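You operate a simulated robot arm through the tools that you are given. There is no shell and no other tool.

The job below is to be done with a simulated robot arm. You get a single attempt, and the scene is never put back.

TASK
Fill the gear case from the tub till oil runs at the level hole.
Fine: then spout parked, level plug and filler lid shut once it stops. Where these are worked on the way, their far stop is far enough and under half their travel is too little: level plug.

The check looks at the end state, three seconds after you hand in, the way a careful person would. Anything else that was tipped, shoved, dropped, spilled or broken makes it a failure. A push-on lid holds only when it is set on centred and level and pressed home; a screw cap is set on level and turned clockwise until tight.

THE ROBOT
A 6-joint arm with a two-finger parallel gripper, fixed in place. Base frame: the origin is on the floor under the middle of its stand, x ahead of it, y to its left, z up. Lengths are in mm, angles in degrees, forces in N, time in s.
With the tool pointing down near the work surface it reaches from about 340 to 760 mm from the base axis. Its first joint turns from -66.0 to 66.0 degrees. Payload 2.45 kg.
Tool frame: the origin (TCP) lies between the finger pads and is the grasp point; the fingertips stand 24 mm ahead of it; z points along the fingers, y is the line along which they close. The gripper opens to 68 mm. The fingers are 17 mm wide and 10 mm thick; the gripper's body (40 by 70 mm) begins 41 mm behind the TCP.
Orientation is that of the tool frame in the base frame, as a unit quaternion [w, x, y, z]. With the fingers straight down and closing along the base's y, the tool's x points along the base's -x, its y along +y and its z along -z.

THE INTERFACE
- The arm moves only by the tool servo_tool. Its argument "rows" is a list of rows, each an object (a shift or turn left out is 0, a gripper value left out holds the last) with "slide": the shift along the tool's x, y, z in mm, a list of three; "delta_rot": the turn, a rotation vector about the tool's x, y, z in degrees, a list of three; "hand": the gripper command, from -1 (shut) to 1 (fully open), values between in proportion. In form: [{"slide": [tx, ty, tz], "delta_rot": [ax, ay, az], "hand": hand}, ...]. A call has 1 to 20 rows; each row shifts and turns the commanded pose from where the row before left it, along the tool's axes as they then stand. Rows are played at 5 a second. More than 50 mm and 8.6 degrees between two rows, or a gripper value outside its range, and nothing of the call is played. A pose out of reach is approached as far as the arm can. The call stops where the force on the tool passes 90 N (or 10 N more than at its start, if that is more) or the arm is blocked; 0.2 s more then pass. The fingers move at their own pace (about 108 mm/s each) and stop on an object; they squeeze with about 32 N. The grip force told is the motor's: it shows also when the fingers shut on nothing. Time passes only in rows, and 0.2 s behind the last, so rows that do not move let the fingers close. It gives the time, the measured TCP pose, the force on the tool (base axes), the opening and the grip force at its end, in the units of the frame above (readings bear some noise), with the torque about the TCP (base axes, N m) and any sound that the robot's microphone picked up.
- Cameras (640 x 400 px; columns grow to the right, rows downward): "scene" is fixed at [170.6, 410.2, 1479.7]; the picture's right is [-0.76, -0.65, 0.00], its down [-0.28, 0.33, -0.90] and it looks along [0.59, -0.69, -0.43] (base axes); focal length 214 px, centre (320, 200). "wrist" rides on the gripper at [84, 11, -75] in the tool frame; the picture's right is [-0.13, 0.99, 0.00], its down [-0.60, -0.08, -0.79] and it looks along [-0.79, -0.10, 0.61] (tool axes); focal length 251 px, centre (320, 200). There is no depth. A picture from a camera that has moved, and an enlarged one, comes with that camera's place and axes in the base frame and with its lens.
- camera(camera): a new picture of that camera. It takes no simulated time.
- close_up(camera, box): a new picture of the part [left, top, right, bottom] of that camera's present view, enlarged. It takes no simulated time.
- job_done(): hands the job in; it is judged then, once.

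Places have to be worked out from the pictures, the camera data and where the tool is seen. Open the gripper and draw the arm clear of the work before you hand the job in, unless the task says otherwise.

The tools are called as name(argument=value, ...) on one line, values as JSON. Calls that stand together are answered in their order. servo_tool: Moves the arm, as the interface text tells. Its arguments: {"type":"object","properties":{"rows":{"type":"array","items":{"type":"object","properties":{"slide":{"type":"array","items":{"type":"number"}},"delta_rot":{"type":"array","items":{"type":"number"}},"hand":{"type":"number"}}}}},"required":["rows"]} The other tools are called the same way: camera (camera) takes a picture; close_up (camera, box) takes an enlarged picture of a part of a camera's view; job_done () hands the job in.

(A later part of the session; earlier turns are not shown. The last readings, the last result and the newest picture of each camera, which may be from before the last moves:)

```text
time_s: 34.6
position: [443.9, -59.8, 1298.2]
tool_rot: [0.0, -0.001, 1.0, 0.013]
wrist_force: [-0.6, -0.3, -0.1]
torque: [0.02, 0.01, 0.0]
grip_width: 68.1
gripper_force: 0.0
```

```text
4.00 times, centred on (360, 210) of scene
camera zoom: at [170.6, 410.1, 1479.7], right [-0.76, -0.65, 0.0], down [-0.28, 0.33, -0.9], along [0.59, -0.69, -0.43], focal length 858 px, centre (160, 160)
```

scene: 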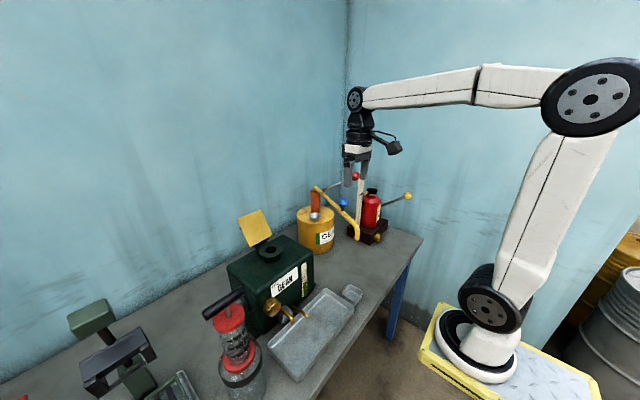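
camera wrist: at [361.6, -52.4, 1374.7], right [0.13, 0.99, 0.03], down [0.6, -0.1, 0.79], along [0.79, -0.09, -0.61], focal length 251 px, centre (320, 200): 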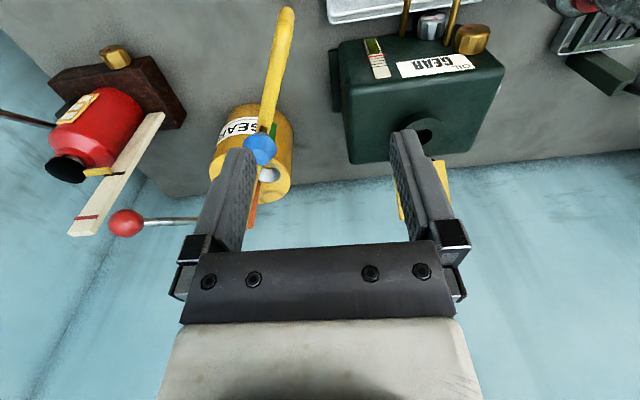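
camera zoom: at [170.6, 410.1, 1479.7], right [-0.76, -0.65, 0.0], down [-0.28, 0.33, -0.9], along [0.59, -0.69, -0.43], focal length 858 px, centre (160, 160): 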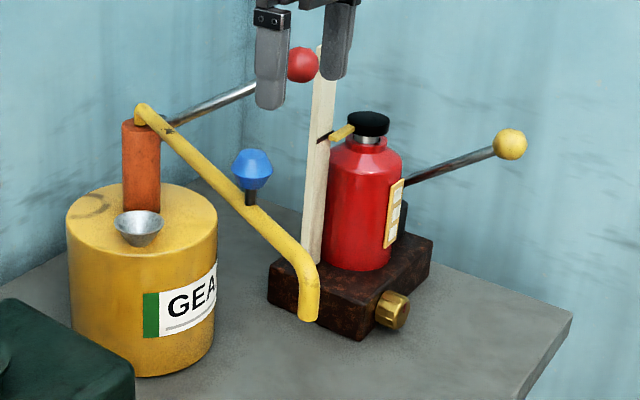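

The knob is a double cone about 34 mm across, centred near z 1161, and the pipe top is near z 1128. The small cup under the spout end marks the parked position. I'll yaw 27° so the fingers close along the swing direction and move above the knob at a safe height.

servo_tool(rows=[{"delta_rot": [1.5, 0, 0]}, {"delta_rot": [0, 0, 6.85]}, {"delta_rot": [0, 0, 6.85]}, {"delta_rot": [0, 0, 6.85]}, {"delta_rot": [0, 0, 6.85]}, {"slide": [-38, -8, 0]}, {"slide": [-38, -8, 0]}, {"slide": [-37, -9, 0]}, {"slide": [0, 0, 40]}, {}])

camera(camera="wrist")

close_up(camera="scene", box=[290, 110, 450, 250])

```text
time_s: 36.8
position: [535.7, -132.6, 1258.2]
tool_rot: [0.0, 0.237, 0.972, 0.0]
wrist_force: [0.4, -0.9, -0.3]
torque: [-0.02, 0.02, -0.01]
grip_width: 67.8
gripper_force: 0.1
```

```text
taken
camera wrist: at [466.1, -84.6, 1334.0], right [0.57, 0.82, 0.0], down [0.5, -0.35, 0.79], along [0.65, -0.45, -0.61], focal length 251 px, centre (320, 200)
```

wrist: 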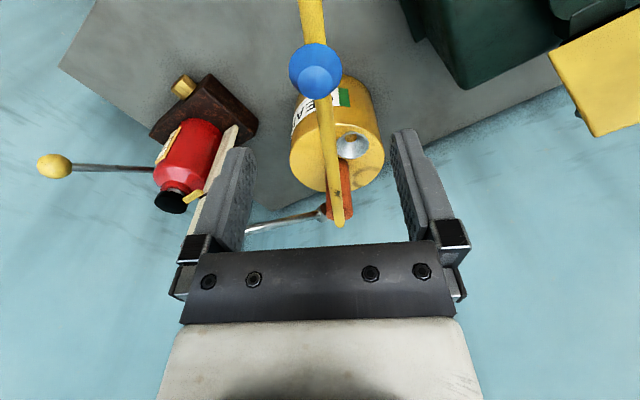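

```text
2.86 times, centred on (370, 180) of scene
camera zoom: at [170.6, 410.2, 1479.7], right [-0.76, -0.65, 0.0], down [-0.28, 0.33, -0.9], along [0.59, -0.69, -0.43], focal length 613 px, centre (177, 257)
```

zoom: 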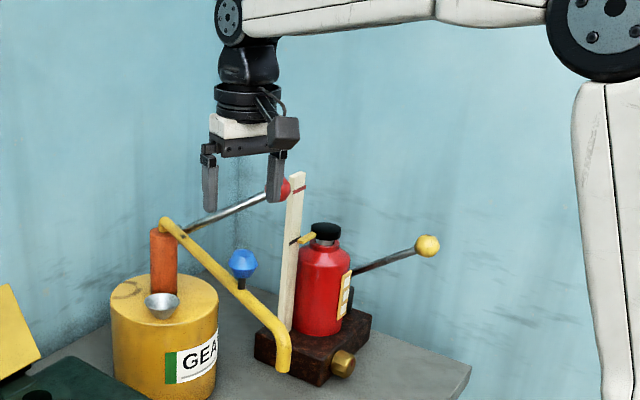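

The blue knob triangulates to (532, -133.5, 1161), so the fingers are nearly over it and closing square to the pipe. I'll centre, descend to z 1165 and close.

servo_tool(rows=[{"slide": [2.6, -2.5, 30]}, {"slide": [0, 0, 30]}, {"slide": [0, 0, 20]}, {"slide": [0, 0, 13]}, {}, {"hand": -1}, {"hand": -1}, {"hand": -1}, {"hand": -1}])

camera(camera="wrist")

close_up(camera="scene", box=[290, 110, 450, 250])

```text
time_s: 38.8
position: [530.8, -132.3, 1166.1]
tool_rot: [-0.001, 0.237, 0.971, 0.0]
wrist_force: [0.2, 1.5, -3.6]
torque: [-0.05, -0.14, 0.04]
grip_width: 35.2
gripper_force: 44.8
```

```text
taken
camera wrist: at [462.2, -83.7, 1240.9], right [0.57, 0.82, 0.0], down [0.5, -0.35, 0.79], along [0.65, -0.45, -0.61], focal length 251 px, centre (320, 200)
```

wrist: 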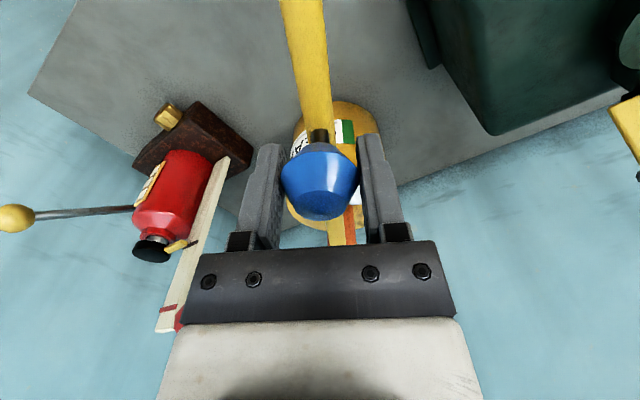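

```text
2.86 times, centred on (370, 180) of scene
camera zoom: at [170.6, 410.2, 1479.7], right [-0.76, -0.65, 0.0], down [-0.28, 0.33, -0.9], along [0.59, -0.69, -0.43], focal length 613 px, centre (177, 257)
```

zoom: 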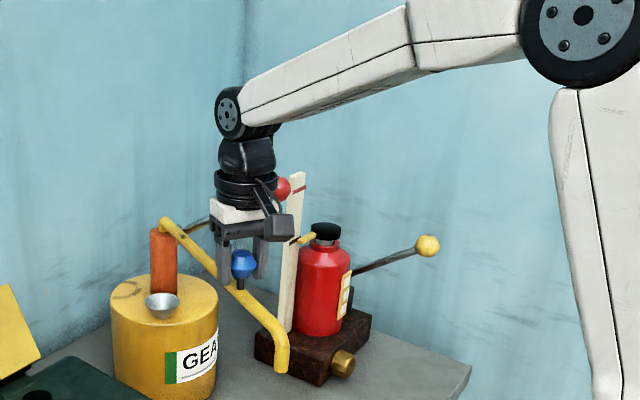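

It's gripped with hardly any side load, and I've noted the parked pose: TCP (531.5, -132.5, 1166), yaw 27.4°. I'll begin the swing towards the filler with two 5° steps about the pivot (768, -253) and check the forces.

servo_tool(rows=[{"slide": [-1.0, 23.05, 0], "delta_rot": [0, 0, 5]}, {"slide": [-1.0, 23.05, 0], "delta_rot": [0, 0, 5]}, {}])

camera(camera="wrist")

```text
time_s: 39.6
position: [556.7, -93.5, 1166.4]
tool_rot: [0.0, 0.321, 0.947, -0.001]
wrist_force: [14.2, -12.5, -16.6]
torque: [-0.04, 0.02, -0.35]
grip_width: 35.1
gripper_force: 44.8
```

```text
taken
camera wrist: at [496.2, -33.5, 1240.7], right [0.71, 0.71, 0.0], down [0.43, -0.43, 0.79], along [0.56, -0.56, -0.61], focal length 251 px, centre (320, 200)
```

wrist: 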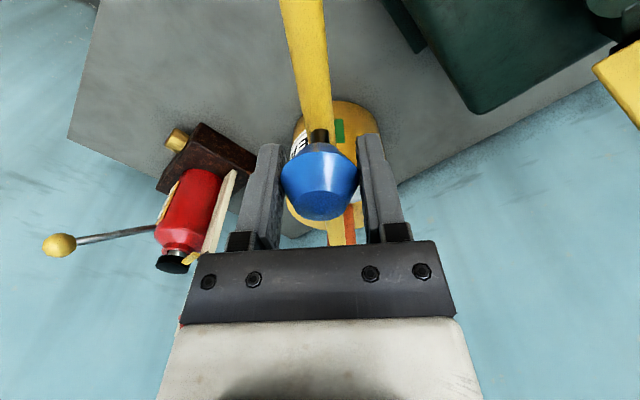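

The swing works, with about 19 N pulling inward and 17 N down, so the true arc lies slightly inside mine. I'll correct inward and down by 1–2 mm and continue.

servo_tool(rows=[{"slide": [-2.0, 0, 1]}, {"slide": [-1.3, 22.8, 0.3], "delta_rot": [0, 0, 5]}, {"slide": [-1.3, 22.8, 0.3], "delta_rot": [0, 0, 5]}, {}])

```text
time_s: 40.6
position: [589.8, -58.7, 1165.9]
tool_rot: [0.004, 0.401, 0.916, 0.002]
wrist_force: [-11.1, 14.1, 40.9]
torque: [0.03, 0.0, 0.06]
grip_width: 35.2
gripper_force: 45.0
```

I over-corrected, so I'll back out by about 1.2 mm in radius and 1.1 mm in height, then swing another 15°.

servo_tool(rows=[{"slide": [1.2, 0, -1.1]}, {"slide": [-1.05, 22.95, 0], "delta_rot": [0, 0, 5]}, {"slide": [-1.05, 22.95, 0], "delta_rot": [0, 0, 5]}, {"slide": [-1.05, 22.95, 0], "delta_rot": [0, 0, 5]}, {}])

camera(camera="wrist")

close_up(camera="scene", box=[220, 140, 380, 290])

```text
time_s: 41.8
position: [645.5, -21.0, 1164.6]
tool_rot: [0.001, 0.518, 0.855, 0.0]
wrist_force: [-4.6, 10.0, 22.4]
torque: [0.05, -0.02, -0.14]
grip_width: 35.1
gripper_force: 44.6
```

```text
taken
camera wrist: at [615.9, 58.7, 1239.8], right [0.94, 0.34, 0.0], down [0.21, -0.57, 0.79], along [0.27, -0.74, -0.61], focal length 251 px, centre (320, 200)
```

wrist: 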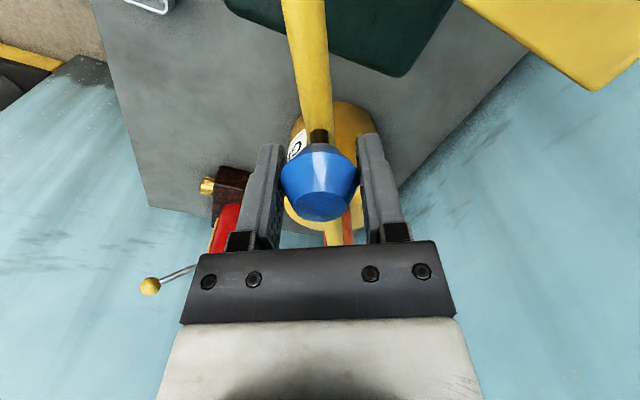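

```text
2.67 times, centred on (300, 215) of scene
camera zoom: at [169.9, 410.6, 1479.6], right [-0.76, -0.65, 0.0], down [-0.28, 0.33, -0.9], along [0.59, -0.69, -0.43], focal length 572 px, centre (373, 160)
```

zoom: 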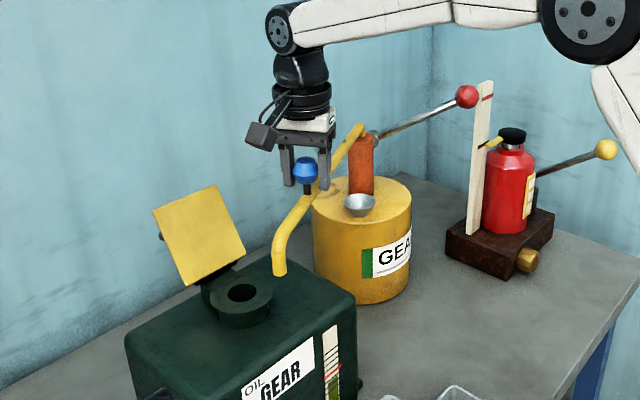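

The spout end is at about (598, 73), and the filler hole at (644, 91) is about 8° further on. I'll swing 4° with a small correction and look again.

servo_tool(rows=[{"slide": [0.8, 0, -0.6]}, {"slide": [-0.65, 18.4, 0], "delta_rot": [0, 0, 4]}, {}])

close_up(camera="scene", box=[230, 190, 310, 250])

camera(camera="wrist")

```text
time_s: 42.6
position: [659.9, -13.6, 1164.7]
tool_rot: [0.001, 0.548, 0.836, -0.001]
wrist_force: [3.9, -6.9, 11.0]
torque: [0.29, -0.07, 0.09]
grip_width: 35.3
gripper_force: 44.8
```

```text
6.67 times, centred on (270, 220) of scene
camera zoom: at [170.5, 409.9, 1479.8], right [-0.76, -0.65, 0.0], down [-0.28, 0.33, -0.9], along [0.59, -0.69, -0.43], focal length 1430 px, centre (653, 67)
```

zoom: 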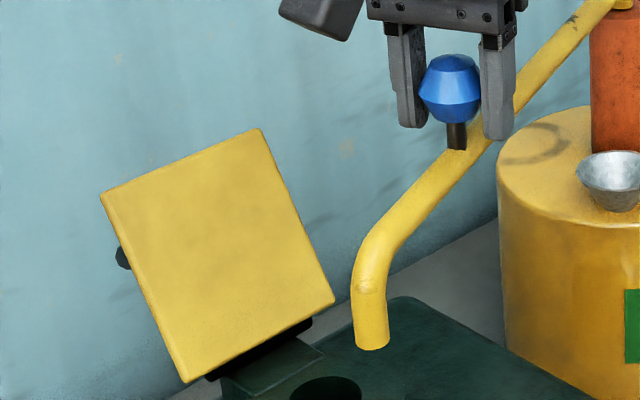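

```text
taken
camera wrist: at [637.2, 67.8, 1239.5], right [0.96, 0.28, 0.0], down [0.17, -0.58, 0.79], along [0.22, -0.76, -0.61], focal length 251 px, centre (320, 200)
```

wrist: 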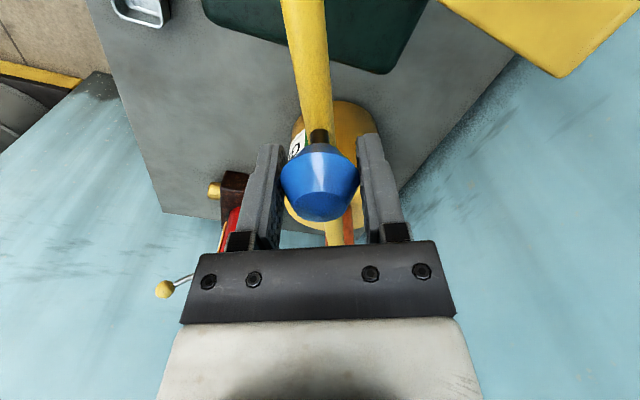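

The spout outlet is at about (617, 83, 1083), so roughly 4.5° remains. I'll swing 4° more and check the alignment.

servo_tool(rows=[{"slide": [-0.6, 18.4, -0.3], "delta_rot": [0, 0, 4]}, {}])

close_up(camera="scene", box=[220, 190, 320, 265])

camera(camera="wrist")

```text
time_s: 43.2
position: [675.6, -7.3, 1164.4]
tool_rot: [0.002, 0.577, 0.817, -0.002]
wrist_force: [7.1, -18.0, 10.5]
torque: [-0.16, -0.1, 0.22]
grip_width: 35.0
gripper_force: 44.8
```

```text
5.33 times, centred on (270, 228) of scene
camera zoom: at [170.6, 409.5, 1479.8], right [-0.76, -0.65, 0.0], down [-0.28, 0.33, -0.9], along [0.59, -0.69, -0.43], focal length 1144 px, centre (587, 53)
```

zoom: 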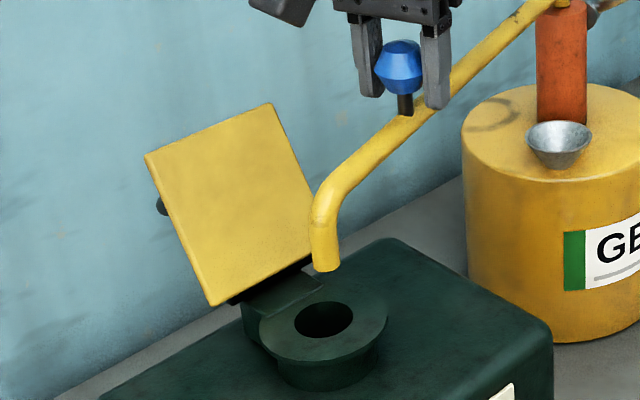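

```text
taken
camera wrist: at [658.4, 75.3, 1239.5], right [0.98, 0.21, 0.0], down [0.13, -0.59, 0.8], along [0.17, -0.78, -0.61], focal length 251 px, centre (320, 200)
```

wrist: 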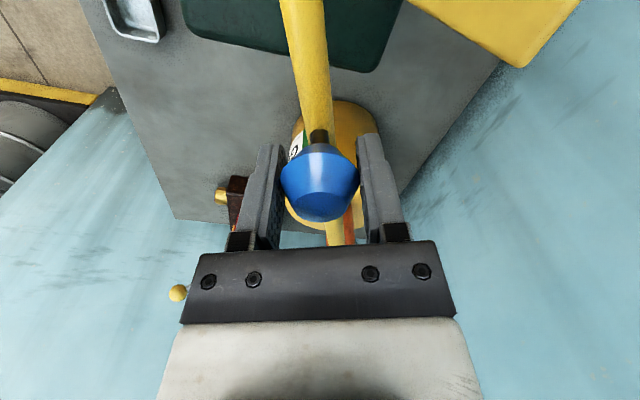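

The outlet is nearly over the hole, about 4 mm short along the swing, and the hole radius is about 16 mm. I'll nudge 0.8° more, then open the fingers and check that it stays put.

servo_tool(rows=[{"slide": [0.5, 3.6, -0.3], "delta_rot": [0, 0, 0.8]}, {}, {"hand": 1}, {"hand": 1}, {}])

close_up(camera="scene", box=[220, 190, 320, 265])

```text
time_s: 44.4
position: [679.4, -3.8, 1163.9]
tool_rot: [0.0, 0.582, 0.813, -0.001]
wrist_force: [-0.1, 0.1, -0.8]
torque: [0.01, -0.01, 0.0]
grip_width: 68.0
gripper_force: 0.2
```

```text
5.33 times, centred on (270, 228) of scene
camera zoom: at [170.6, 410.2, 1479.7], right [-0.76, -0.65, 0.0], down [-0.28, 0.33, -0.9], along [0.59, -0.69, -0.43], focal length 1144 px, centre (587, 53)
```

zoom: 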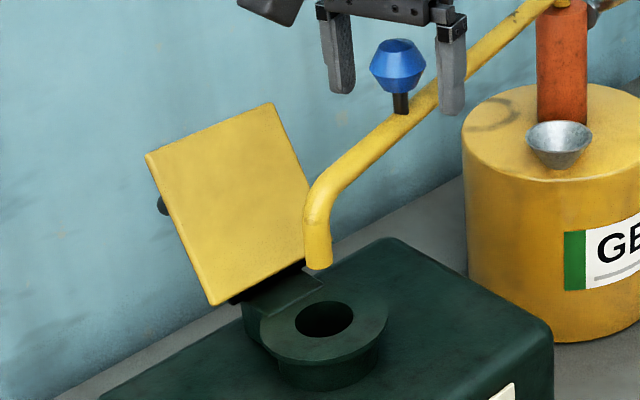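

The outlet is over the hole and stayed there on release. The pump lever's red ball is at about (626, -360, 1175), pivoting near (742, -267, 1103). I'll rise, yaw so the fingers close square to the lever, and move above the ball.

servo_tool(rows=[{"slide": [0, 0, -35]}, {"slide": [0, 0, -35]}, {"slide": [0, 0, -30]}, {"delta_rot": [0, 0, -8]}, {"delta_rot": [0, 0, -8]}, {"delta_rot": [0, 0, -8]}, {"delta_rot": [0, 0, -8]}, {"delta_rot": [0, 0, -8]}, {"delta_rot": [0, 0, -8]}, {"delta_rot": [0, 0, -8]}, {"delta_rot": [0, 0, -8]}, {"delta_rot": [0, 0, -8]}, {"delta_rot": [0, 0, -8]}, {"delta_rot": [0, 0, -8]}, {"delta_rot": [0, 0, -8]}, {"delta_rot": [0, 0, -8]}, {"delta_rot": [0, 0, -4.2]}, {}])

servo_tool(rows=[{"slide": [32, -31.5, 0]}, {"slide": [32, -31.5, 0]}, {"slide": [32, -31.5, 0]}, {"slide": [32, -31.5, 0]}, {"slide": [32, -31.5, 0]}, {"slide": [32, -31.5, 0]}, {"slide": [32, -31.5, 0]}, {}])

camera(camera="wrist")

camera(camera="scene")

```text
time_s: 48.2
position: [681.7, -3.3, 1263.6]
tool_rot: [0.0, -0.318, 0.948, 0.001]
wrist_force: [-0.6, 0.5, 0.5]
torque: [-0.02, 0.02, 0.01]
grip_width: 68.1
gripper_force: 0.0
```

```text
time_s: 50.0
position: [624.4, -310.1, 1260.2]
tool_rot: [0.0, -0.317, 0.948, 0.0]
wrist_force: [-0.4, 0.4, 0.5]
torque: [0.01, 0.01, 0.0]
grip_width: 68.1
gripper_force: 0.1
out of reach, approached as far as the arm can: row 7
```

```text
taken
camera wrist: at [551.1, -353.1, 1335.6], right [-0.49, 0.87, 0.0], down [0.53, 0.3, 0.79], along [0.69, 0.39, -0.61], focal length 251 px, centre (320, 200)
```

wrist: 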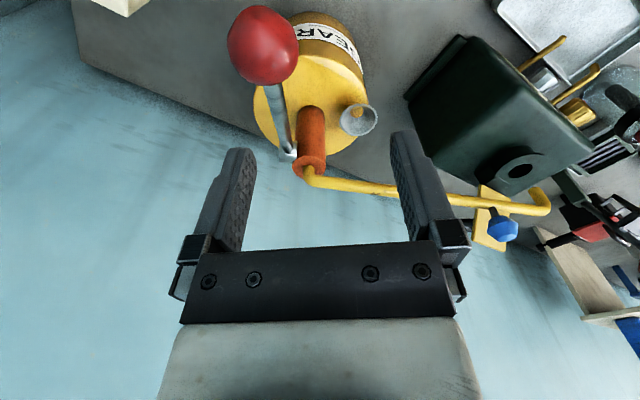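

```text
taken
```

scene: 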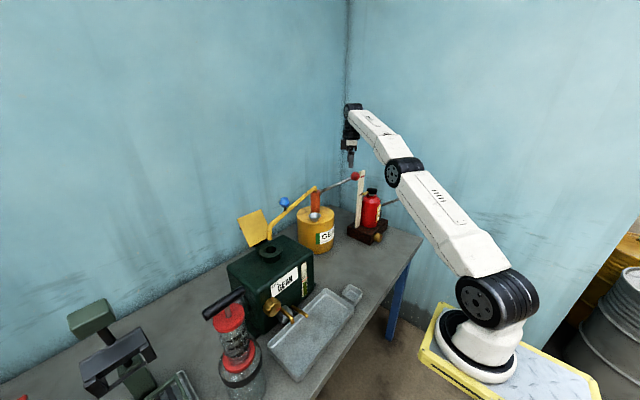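

The arm ran out of reach at this height, but reach grows lower down. From this view the ball is at (622, -352, 1174). I'll lower to z 1222, shift above the ball and check.

servo_tool(rows=[{"slide": [0, 0, 20]}, {"slide": [0, 0, 18]}, {"slide": [13.5, -16, 0]}, {"slide": [13.5, -16, 0]}, {}])

camera(camera="wrist")

close_up(camera="scene", box=[290, 90, 450, 250])

```text
time_s: 51.2
position: [619.4, -349.6, 1220.9]
tool_rot: [0.0, -0.317, 0.948, 0.001]
wrist_force: [-0.1, -0.6, 0.1]
torque: [-0.02, -0.04, 0.01]
grip_width: 67.9
gripper_force: 0.1
out of reach, approached as far as the arm can: row 4
```

```text
taken
camera wrist: at [545.0, -391.4, 1296.1], right [-0.49, 0.87, 0.0], down [0.53, 0.3, 0.79], along [0.69, 0.39, -0.61], focal length 251 px, centre (320, 200)
```

wrist: 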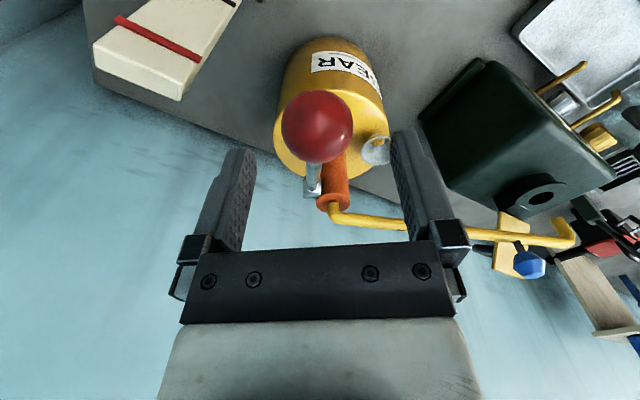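

```text
2.50 times, centred on (370, 170) of scene
camera zoom: at [170.6, 410.2, 1479.7], right [-0.76, -0.65, 0.0], down [-0.28, 0.33, -0.9], along [0.59, -0.69, -0.43], focal length 536 px, centre (195, 275)
```

zoom: 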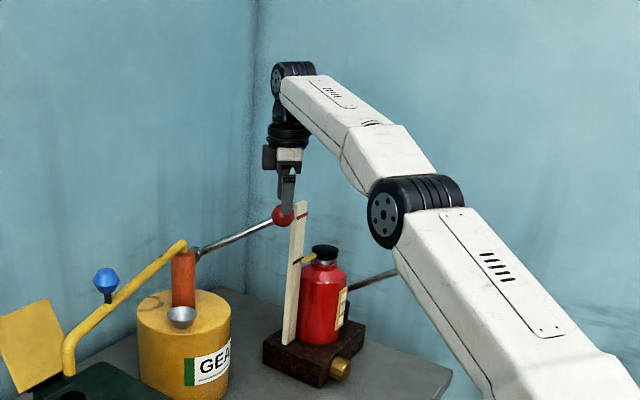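

The ball is at (623, -349.5, 1175), and I'm directly above it. I'll descend around it, make a small shift, and close the fingers.

servo_tool(rows=[{"slide": [0, 0, 20]}, {"slide": [-1.5, -1, 13]}, {"slide": [-1.3, -1, 12]}, {}, {"hand": -1}, {"hand": -1}, {"hand": -1}, {"hand": -1}])

camera(camera="wrist")

close_up(camera="scene", box=[290, 130, 410, 220])

```text
time_s: 53.0
position: [623.0, -348.7, 1173.2]
tool_rot: [0.0, -0.317, 0.948, -0.001]
wrist_force: [10.6, -9.9, -0.7]
torque: [0.14, -0.37, 0.05]
grip_width: 39.1
gripper_force: 45.0
```

```text
taken
camera wrist: at [548.1, -390.8, 1248.8], right [-0.49, 0.87, 0.0], down [0.53, 0.3, 0.79], along [0.69, 0.39, -0.61], focal length 251 px, centre (320, 200)
```

wrist: 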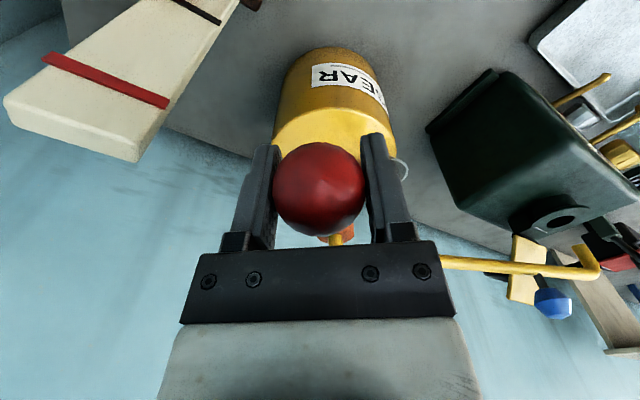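

```text
4.44 times, centred on (350, 175) of scene
camera zoom: at [170.9, 409.8, 1479.7], right [-0.76, -0.65, 0.0], down [-0.28, 0.33, -0.9], along [0.59, -0.69, -0.43], focal length 953 px, centre (187, 311)
```

zoom: 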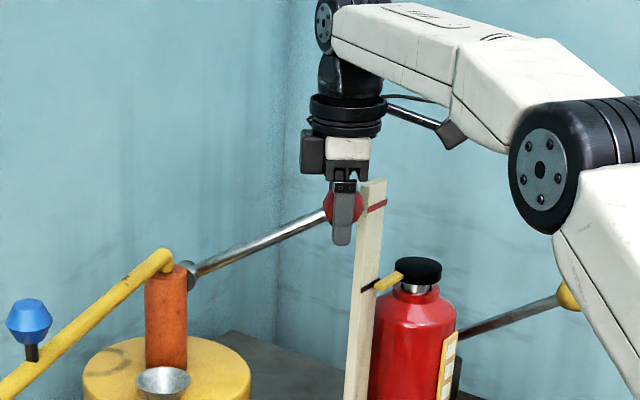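

The ball is gripped at 39 mm. The lever geometry is a pivot at about (751, -273, 1095), length 169 mm, elevation 28°. I'll push the lever down a first 8° along its arc and read the force.

servo_tool(rows=[{"slide": [5.3, 0, 10.5]}, {"slide": [4.3, 0, 11]}, {}])

```text
time_s: 53.8
position: [613.9, -353.2, 1153.4]
tool_rot: [-0.001, -0.317, 0.948, 0.0]
wrist_force: [-7.9, 7.7, 10.7]
torque: [0.62, -1.12, 0.07]
grip_width: 39.4
gripper_force: 45.0
```

The lever moves with only about 11 N of resistance. I'll continue down to about level.

servo_tool(rows=[{"slide": [3.5, 0, 11.3]}, {"slide": [3, 0, 11.4]}, {"slide": [1.9, 0, 11.6]}, {"slide": [1.4, 0, 11.7]}, {}])

close_up(camera="scene", box=[220, 140, 400, 300])

```text
time_s: 55.0
position: [604.2, -355.8, 1105.7]
tool_rot: [-0.004, -0.317, 0.948, 0.005]
wrist_force: [-35.6, 21.1, 8.0]
torque: [0.32, -1.27, -0.12]
grip_width: 39.4
gripper_force: 45.1
```

```text
2.50 times, centred on (310, 220) of scene
camera zoom: at [169.2, 411.0, 1479.6], right [-0.76, -0.65, 0.0], down [-0.28, 0.32, -0.9], along [0.59, -0.69, -0.43], focal length 536 px, centre (345, 150)
```

zoom: 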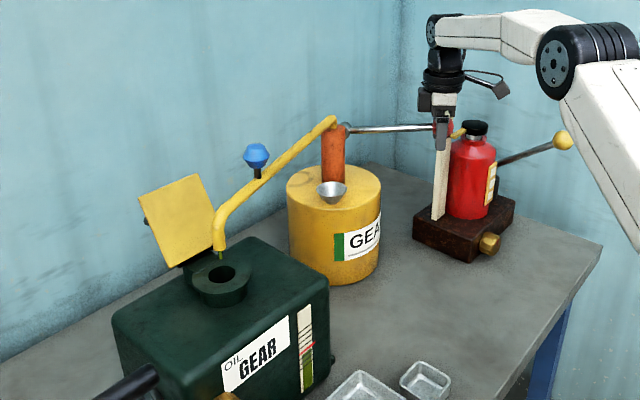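

Oil is already dripping from the outlet into the filler hole. I'll correct the sideways load (the lever plane is at about 29.5°) and keep pressing to find the lower stop.

servo_tool(rows=[{"slide": [1.4, 2.6, 0]}, {"slide": [0.3, 0, 11.8]}, {"slide": [-0.3, 0, 11.8]}, {}])

close_up(camera="scene", box=[230, 200, 350, 320])

```text
time_s: 56.0
position: [603.4, -357.5, 1084.2]
tool_rot: [0.0, -0.317, 0.948, 0.001]
wrist_force: [-18.1, 10.8, 7.2]
torque: [0.49, -1.3, -0.14]
grip_width: 39.3
gripper_force: 44.9
```

```text
3.33 times, centred on (290, 260) of scene
camera zoom: at [169.8, 410.6, 1479.6], right [-0.76, -0.65, 0.0], down [-0.28, 0.33, -0.9], along [0.59, -0.69, -0.43], focal length 715 px, centre (420, 0)
```

zoom: 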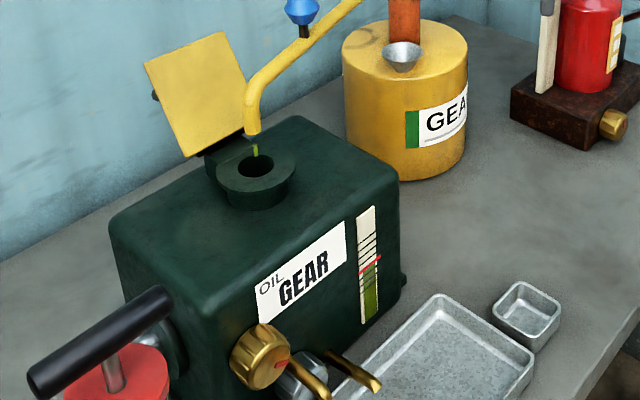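

The stream falls cleanly into the hole. I'll zoom on the gauge and level pipe to see how close the level is before pumping more.

close_up(camera="scene", box=[280, 255, 350, 325])

close_up(camera="scene", box=[245, 220, 305, 260])

```text
5.71 times, centred on (315, 290) of scene
camera zoom: at [169.8, 410.6, 1479.6], right [-0.76, -0.65, 0.0], down [-0.28, 0.33, -0.9], along [0.59, -0.69, -0.43], focal length 1226 px, centre (349, -314)
```

zoom: 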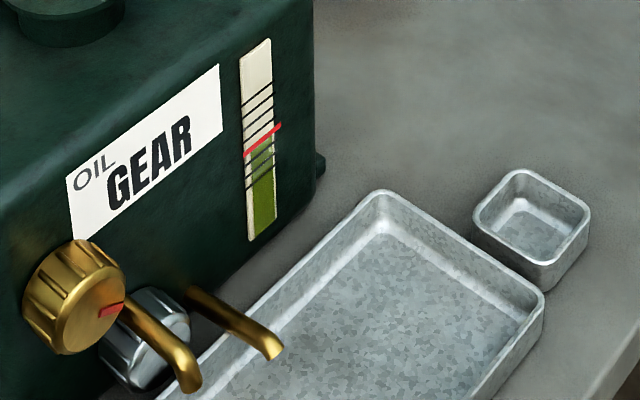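

```text
10.00 times, centred on (275, 240) of scene
camera zoom: at [169.8, 410.6, 1479.6], right [-0.76, -0.65, 0.0], down [-0.28, 0.33, -0.9], along [0.59, -0.69, -0.43], focal length 2145 px, centre (770, -200)
```

zoom: 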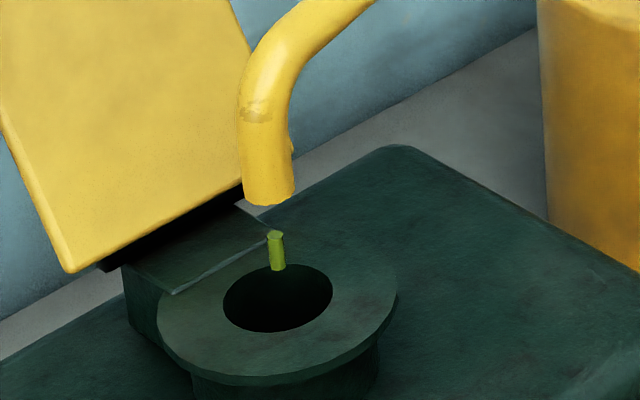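

The gauge has risen to just under the red line. I'll hold still for a moment to let the oil settle, then re-check.

servo_tool(rows=[{}, {}, {}, {}, {}])

close_up(camera="scene", box=[295, 255, 325, 285])

close_up(camera="scene", box=[250, 220, 330, 330])

```text
time_s: 57.2
position: [604.0, -357.7, 1083.0]
tool_rot: [-0.001, -0.317, 0.948, 0.001]
wrist_force: [-15.9, 13.1, 0.8]
torque: [0.04, -0.56, -0.14]
grip_width: 39.3
gripper_force: 45.1
```

```text
13.33 times, centred on (310, 270) of scene
camera zoom: at [170.0, 410.6, 1479.6], right [-0.76, -0.65, 0.0], down [-0.28, 0.33, -0.9], along [0.59, -0.69, -0.43], focal length 2860 px, centre (453, -733)
```

zoom: 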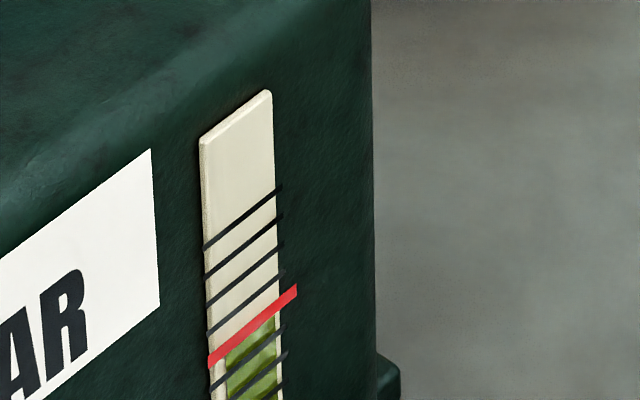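

```text
3.64 times, centred on (290, 275) of scene
camera zoom: at [170.0, 410.6, 1479.6], right [-0.76, -0.65, 0.0], down [-0.28, 0.33, -0.9], along [0.59, -0.69, -0.43], focal length 780 px, centre (429, -73)
```

zoom: 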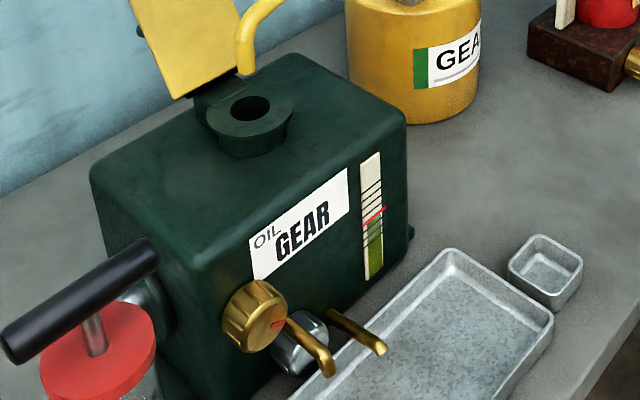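

The level now touches the red line but nothing runs from the level pipe yet. I'll press another few degrees, wait, and watch the pipe.

servo_tool(rows=[{"slide": [-1.2, 0.5, 6]}, {"slide": [-0.5, 0, 6]}, {}, {}, {}, {}])

close_up(camera="scene", box=[250, 230, 330, 330])

close_up(camera="scene", box=[295, 255, 325, 285])

```text
time_s: 58.6
position: [603.9, -356.0, 1070.7]
tool_rot: [-0.003, -0.318, 0.948, 0.002]
wrist_force: [-32.6, 7.4, 2.6]
torque: [0.2, -1.06, -0.13]
grip_width: 39.5
gripper_force: 45.7
```

```text
4.00 times, centred on (290, 280) of scene
camera zoom: at [169.4, 410.4, 1479.7], right [-0.76, -0.65, 0.0], down [-0.28, 0.33, -0.9], along [0.59, -0.69, -0.43], focal length 858 px, centre (440, -120)
```

zoom: 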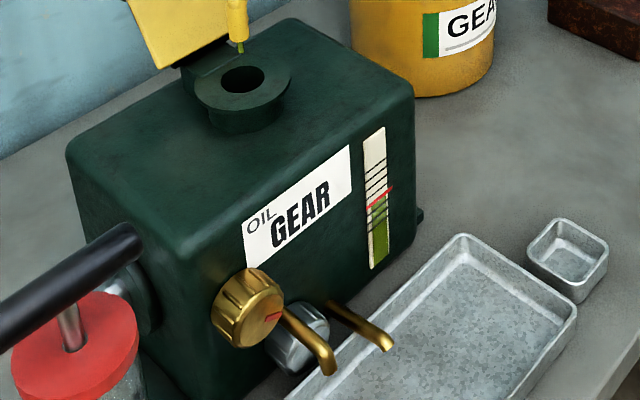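

```text
13.33 times, centred on (310, 270) of scene
camera zoom: at [169.4, 410.4, 1479.7], right [-0.76, -0.65, 0.0], down [-0.28, 0.33, -0.9], along [0.59, -0.69, -0.43], focal length 2860 px, centre (453, -733)
```

zoom: 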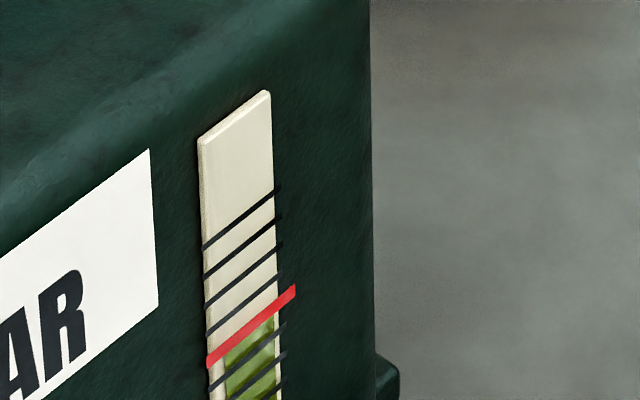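

A drip is still falling and no oil shows at the level pipe yet. I'll relieve the side load, press a little more, and wait.

servo_tool(rows=[{"slide": [1.7, 1.7, 0]}, {"slide": [-0.8, 0, 6]}, {"slide": [-0.8, 0, 6]}, {}, {}, {}, {}, {}])

close_up(camera="scene", box=[250, 230, 330, 330])

close_up(camera="scene", box=[295, 255, 325, 285])

```text
time_s: 60.4
position: [604.1, -356.5, 1060.6]
tool_rot: [0.001, -0.318, 0.948, -0.001]
wrist_force: [-1.4, 0.4, 5.8]
torque: [0.46, -1.08, -0.06]
grip_width: 39.1
gripper_force: 44.9
```

```text
4.00 times, centred on (290, 280) of scene
camera zoom: at [170.4, 410.2, 1479.7], right [-0.76, -0.65, 0.0], down [-0.28, 0.33, -0.9], along [0.59, -0.69, -0.43], focal length 858 px, centre (440, -120)
```

zoom: 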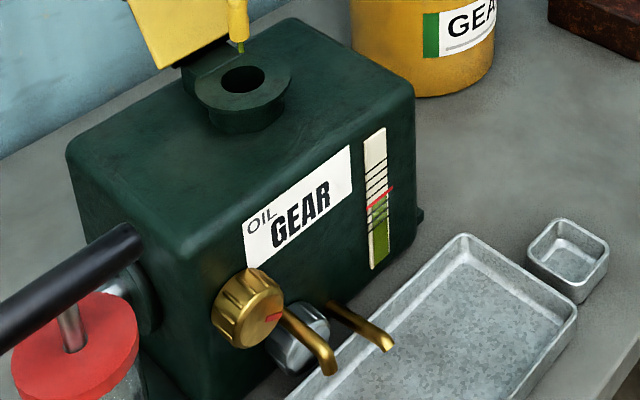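

```text
13.33 times, centred on (310, 270) of scene
camera zoom: at [170.4, 410.2, 1479.7], right [-0.76, -0.65, 0.0], down [-0.28, 0.33, -0.9], along [0.59, -0.69, -0.43], focal length 2860 px, centre (453, -733)
```

zoom: 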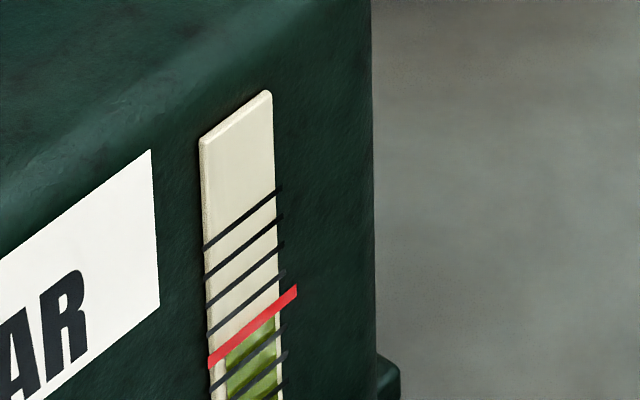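

The level has gained about a tick since the start but isn't overflowing. I'll keep pressing down to finish the stroke, watching the force for the stop.

servo_tool(rows=[{"slide": [-1.5, 0, 8]}, {"slide": [-2, 0, 8]}, {"slide": [-2.5, 0, 8]}, {}, {}, {}])

close_up(camera="scene", box=[230, 150, 390, 330])

close_up(camera="scene", box=[285, 255, 325, 315])

```text
time_s: 61.8
position: [609.3, -353.9, 1043.6]
tool_rot: [0.002, -0.317, 0.948, -0.005]
wrist_force: [-21.6, 2.2, 42.3]
torque: [-0.56, 0.2, 0.01]
grip_width: 38.5
gripper_force: 45.1
```

```text
2.22 times, centred on (310, 240) of scene
camera zoom: at [169.0, 410.8, 1479.7], right [-0.76, -0.65, 0.0], down [-0.28, 0.32, -0.9], along [0.59, -0.69, -0.43], focal length 477 px, centre (342, 111)
```

zoom: 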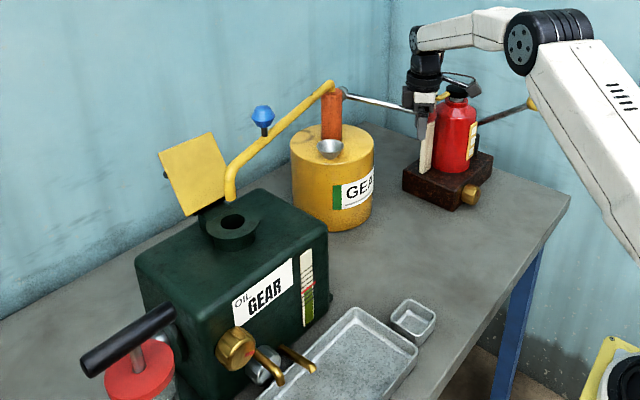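

```text
6.67 times, centred on (305, 285) of scene
camera zoom: at [169.0, 410.8, 1479.7], right [-0.76, -0.65, 0.0], down [-0.28, 0.32, -0.9], along [0.59, -0.69, -0.43], focal length 1430 px, centre (420, -367)
```

zoom: 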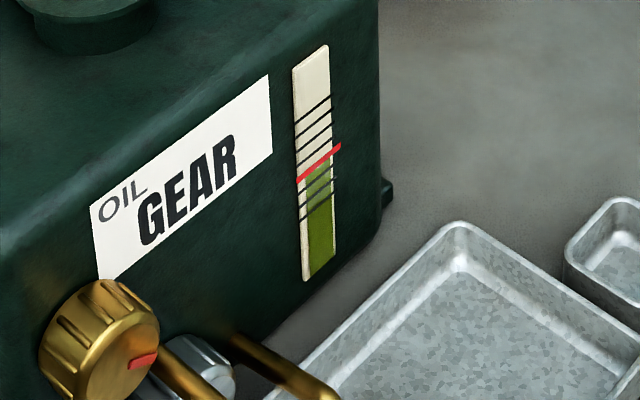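

The lower stop is reached at z about 1043 (42 N) and the level still sits at the red line, so more strokes are needed. I'll raise the lever back up along its arc for the intake stroke.

servo_tool(rows=[{"slide": [1, 0.5, -6]}, {"slide": [3.5, 0.45, -15]}, {"slide": [2.2, 0.3, -15]}, {"slide": [0.8, 0.1, -16]}, {"slide": [-0.7, -0.1, -16]}, {"slide": [-2.3, -0.3, -16]}, {"slide": [-3.8, -0.5, -16]}, {"slide": [-4.8, -0.6, -14]}, {}])

close_up(camera="scene", box=[250, 230, 330, 330])

```text
time_s: 63.8
position: [611.7, -353.6, 1147.9]
tool_rot: [0.001, -0.317, 0.949, -0.002]
wrist_force: [33.6, -21.4, -21.2]
torque: [-0.09, 1.58, 0.06]
grip_width: 39.3
gripper_force: 44.3
```

```text
4.00 times, centred on (290, 280) of scene
camera zoom: at [172.2, 409.1, 1479.8], right [-0.76, -0.65, 0.0], down [-0.28, 0.33, -0.9], along [0.59, -0.69, -0.43], focal length 858 px, centre (440, -120)
```

zoom: 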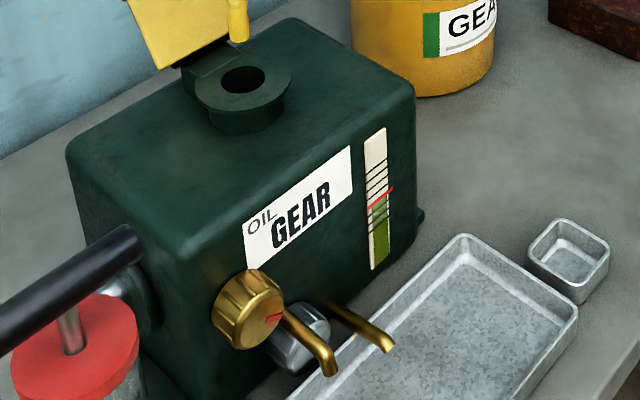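

The lever is coming back up; I'll relieve the side load and raise it to the top stop.

servo_tool(rows=[{"slide": [-1.3, -2.5, 0]}, {"slide": [-5.1, -0.7, -12]}, {"slide": [-5.8, -0.8, -11]}, {}])

close_up(camera="scene", box=[295, 255, 325, 285])

close_up(camera="scene", box=[240, 170, 380, 280])

```text
time_s: 64.8
position: [620.4, -349.8, 1167.5]
tool_rot: [-0.005, -0.314, 0.949, 0.003]
wrist_force: [1.2, -36.6, -37.4]
torque: [0.97, -0.26, -0.21]
grip_width: 39.4
gripper_force: 44.9
```

```text
13.33 times, centred on (310, 270) of scene
camera zoom: at [171.4, 408.4, 1480.1], right [-0.76, -0.65, 0.0], down [-0.28, 0.33, -0.9], along [0.59, -0.69, -0.43], focal length 2860 px, centre (453, -733)
```

zoom: 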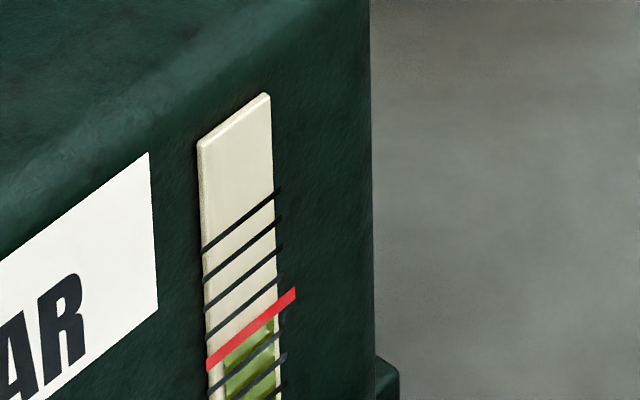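

```text
3.64 times, centred on (310, 225) of scene
camera zoom: at [171.4, 408.4, 1480.1], right [-0.76, -0.65, 0.0], down [-0.28, 0.33, -0.9], along [0.59, -0.69, -0.43], focal length 780 px, centre (356, 109)
```

zoom: 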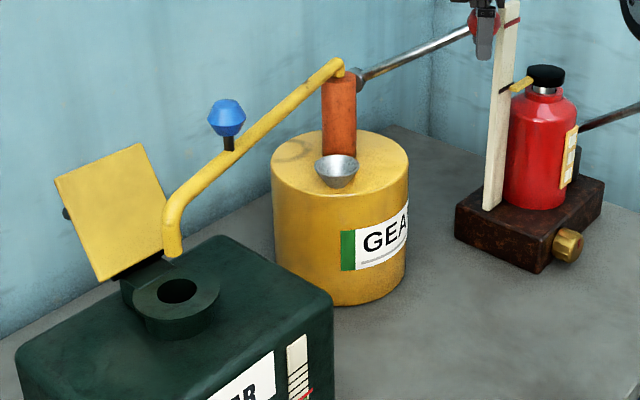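

The level seems steady at the red line; I need to check whether oil is actually running from the level pipe. Zooming on the pipe outlets and tray.

close_up(camera="scene", box=[265, 290, 315, 340])

close_up(camera="scene", box=[250, 280, 350, 380])

```text
8.00 times, centred on (290, 315) of scene
camera zoom: at [171.4, 408.4, 1480.1], right [-0.76, -0.65, 0.0], down [-0.28, 0.33, -0.9], along [0.59, -0.69, -0.43], focal length 1716 px, centre (560, -720)
```

zoom: 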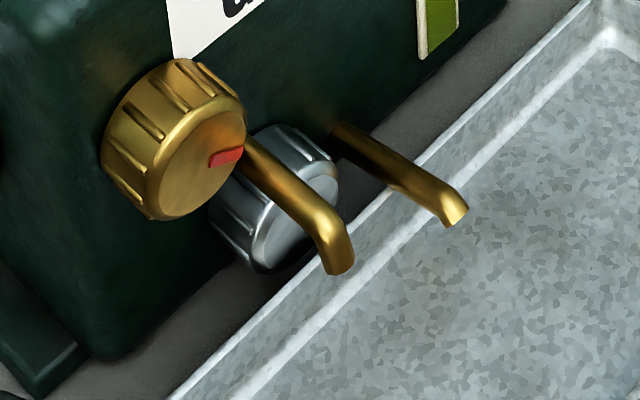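

```text
4.00 times, centred on (300, 330) of scene
camera zoom: at [171.4, 408.4, 1480.1], right [-0.76, -0.65, 0.0], down [-0.28, 0.33, -0.9], along [0.59, -0.69, -0.43], focal length 858 px, centre (400, -320)
```

zoom: 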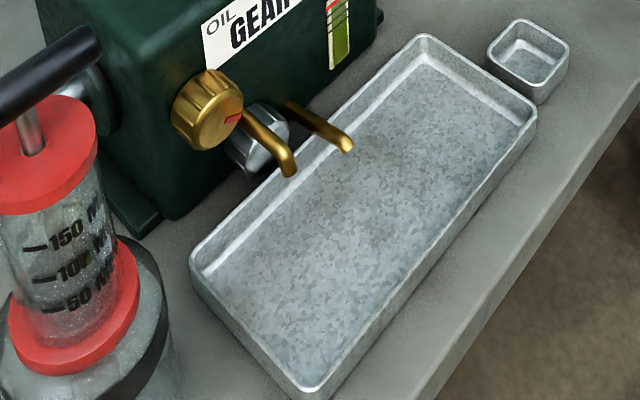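

The tray is dry, so nothing has overflowed yet. I'll release and re-grip the ball to shed the side load, then start the second stroke part-way down.

servo_tool(rows=[{"hand": -0.3}, {"hand": -0.3}, {"hand": -1}, {"hand": -1}, {"hand": -1}])

camera(camera="wrist")

```text
time_s: 66.0
position: [620.9, -349.6, 1167.6]
tool_rot: [-0.005, -0.315, 0.949, 0.003]
wrist_force: [0.1, -37.1, -36.7]
torque: [0.75, 0.0, -0.08]
grip_width: 39.2
gripper_force: 45.2
```

```text
taken
camera wrist: at [547.5, -391.4, 1243.2], right [-0.49, 0.87, 0.01], down [0.54, 0.3, 0.79], along [0.69, 0.39, -0.62], focal length 251 px, centre (320, 200)
```

wrist: 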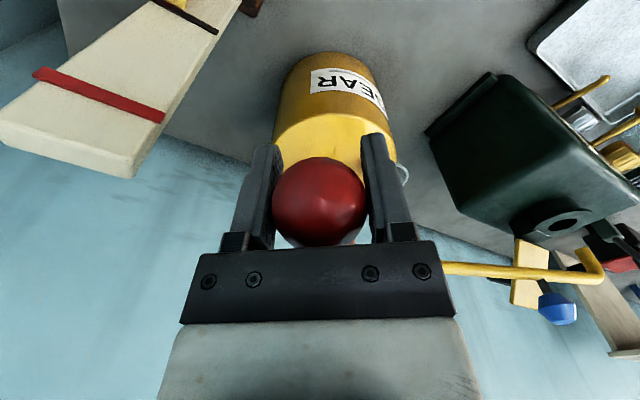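

That command was narrower than the ball, so it never opened. I'll open to about 54 mm and re-grip.

servo_tool(rows=[{"hand": 0.6}, {"hand": 0.6}, {}, {"hand": -1}, {"hand": -1}, {"hand": -1}, {"hand": -1}])

close_up(camera="scene", box=[290, 130, 410, 220])

```text
time_s: 67.6
position: [624.1, -346.2, 1173.8]
tool_rot: [0.003, -0.317, 0.948, -0.004]
wrist_force: [25.2, -27.1, 0.5]
torque: [0.66, -0.7, 0.35]
grip_width: 39.1
gripper_force: 44.8
```

```text
4.44 times, centred on (350, 175) of scene
camera zoom: at [171.5, 409.2, 1479.8], right [-0.76, -0.65, 0.0], down [-0.28, 0.33, -0.9], along [0.59, -0.69, -0.43], focal length 953 px, centre (187, 311)
```

zoom: 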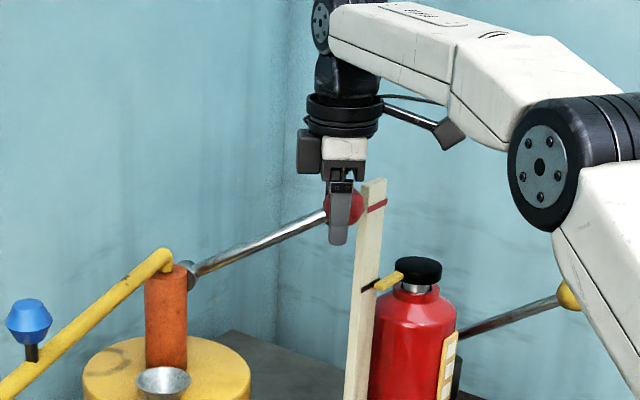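

It's re-gripped at the top. I'll centre sideways and press the first half of the second stroke, then check the gauge and pipe.

servo_tool(rows=[{"slide": [0, -2.4, 0]}, {"slide": [5.8, 0.9, 11]}, {"slide": [5.1, 0.8, 12]}, {"slide": [4.8, 0.8, 14]}, {"slide": [3.8, 0.7, 16]}, {"slide": [2.3, 0.5, 16]}, {}, {}])

close_up(camera="scene", box=[250, 220, 350, 340])

close_up(camera="scene", box=[295, 255, 325, 285])

```text
time_s: 69.4
position: [605.2, -356.9, 1105.0]
tool_rot: [-0.001, -0.317, 0.948, 0.0]
wrist_force: [-6.2, 4.5, 5.5]
torque: [0.52, -0.93, -0.06]
grip_width: 39.2
gripper_force: 45.2
```

```text
3.33 times, centred on (300, 280) of scene
camera zoom: at [170.2, 410.4, 1479.6], right [-0.76, -0.65, 0.0], down [-0.28, 0.33, -0.9], along [0.59, -0.69, -0.43], focal length 715 px, centre (387, -67)
```

zoom: 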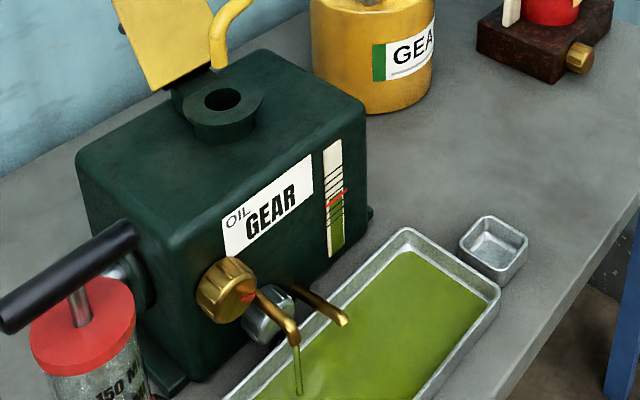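

```text
13.33 times, centred on (310, 270) of scene
camera zoom: at [170.2, 410.4, 1479.6], right [-0.76, -0.65, 0.0], down [-0.28, 0.33, -0.9], along [0.59, -0.69, -0.43], focal length 2860 px, centre (453, -733)
```

zoom: 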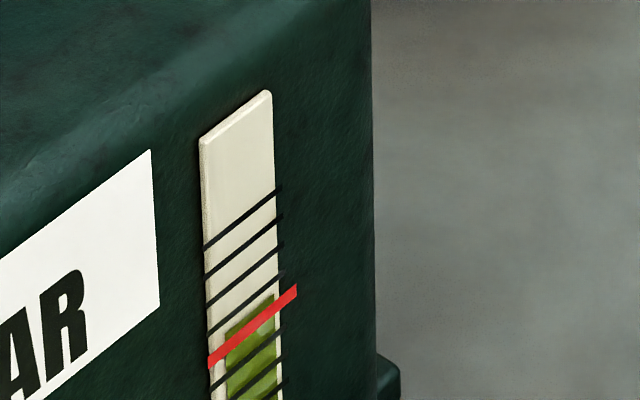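

Oil is now running from the level pipe into the tray and the gauge is past the red line, so I stop pumping. While it drains, I'll return the lever to its original raised position.

servo_tool(rows=[{"slide": [-2.3, -0.5, -16]}, {"slide": [-3.8, -0.7, -16]}, {"slide": [-4.8, -0.8, -14]}, {"slide": [-5.1, -0.8, -12]}, {"slide": [-5.3, -0.9, -10]}, {}])

close_up(camera="scene", box=[250, 220, 350, 340])

close_up(camera="scene", box=[295, 255, 325, 285])

```text
time_s: 70.8
position: [625.3, -345.5, 1172.7]
tool_rot: [-0.003, -0.318, 0.948, 0.002]
wrist_force: [-20.4, 20.3, -6.4]
torque: [-0.79, 0.97, -0.14]
grip_width: 39.2
gripper_force: 44.7
```

```text
3.33 times, centred on (300, 280) of scene
camera zoom: at [170.0, 410.8, 1479.5], right [-0.76, -0.65, 0.0], down [-0.28, 0.32, -0.9], along [0.59, -0.69, -0.43], focal length 715 px, centre (387, -67)
```

zoom: 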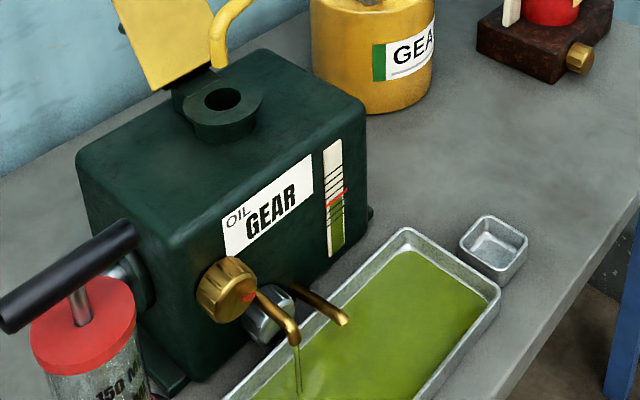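

```text
13.33 times, centred on (310, 270) of scene
camera zoom: at [170.0, 410.8, 1479.5], right [-0.76, -0.65, 0.0], down [-0.28, 0.32, -0.9], along [0.59, -0.69, -0.43], focal length 2860 px, centre (453, -733)
```

zoom: 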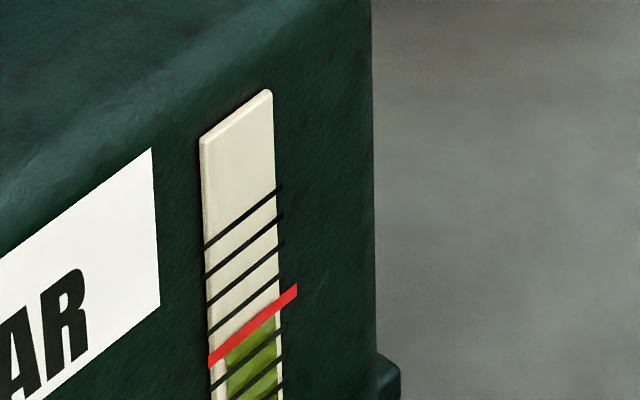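

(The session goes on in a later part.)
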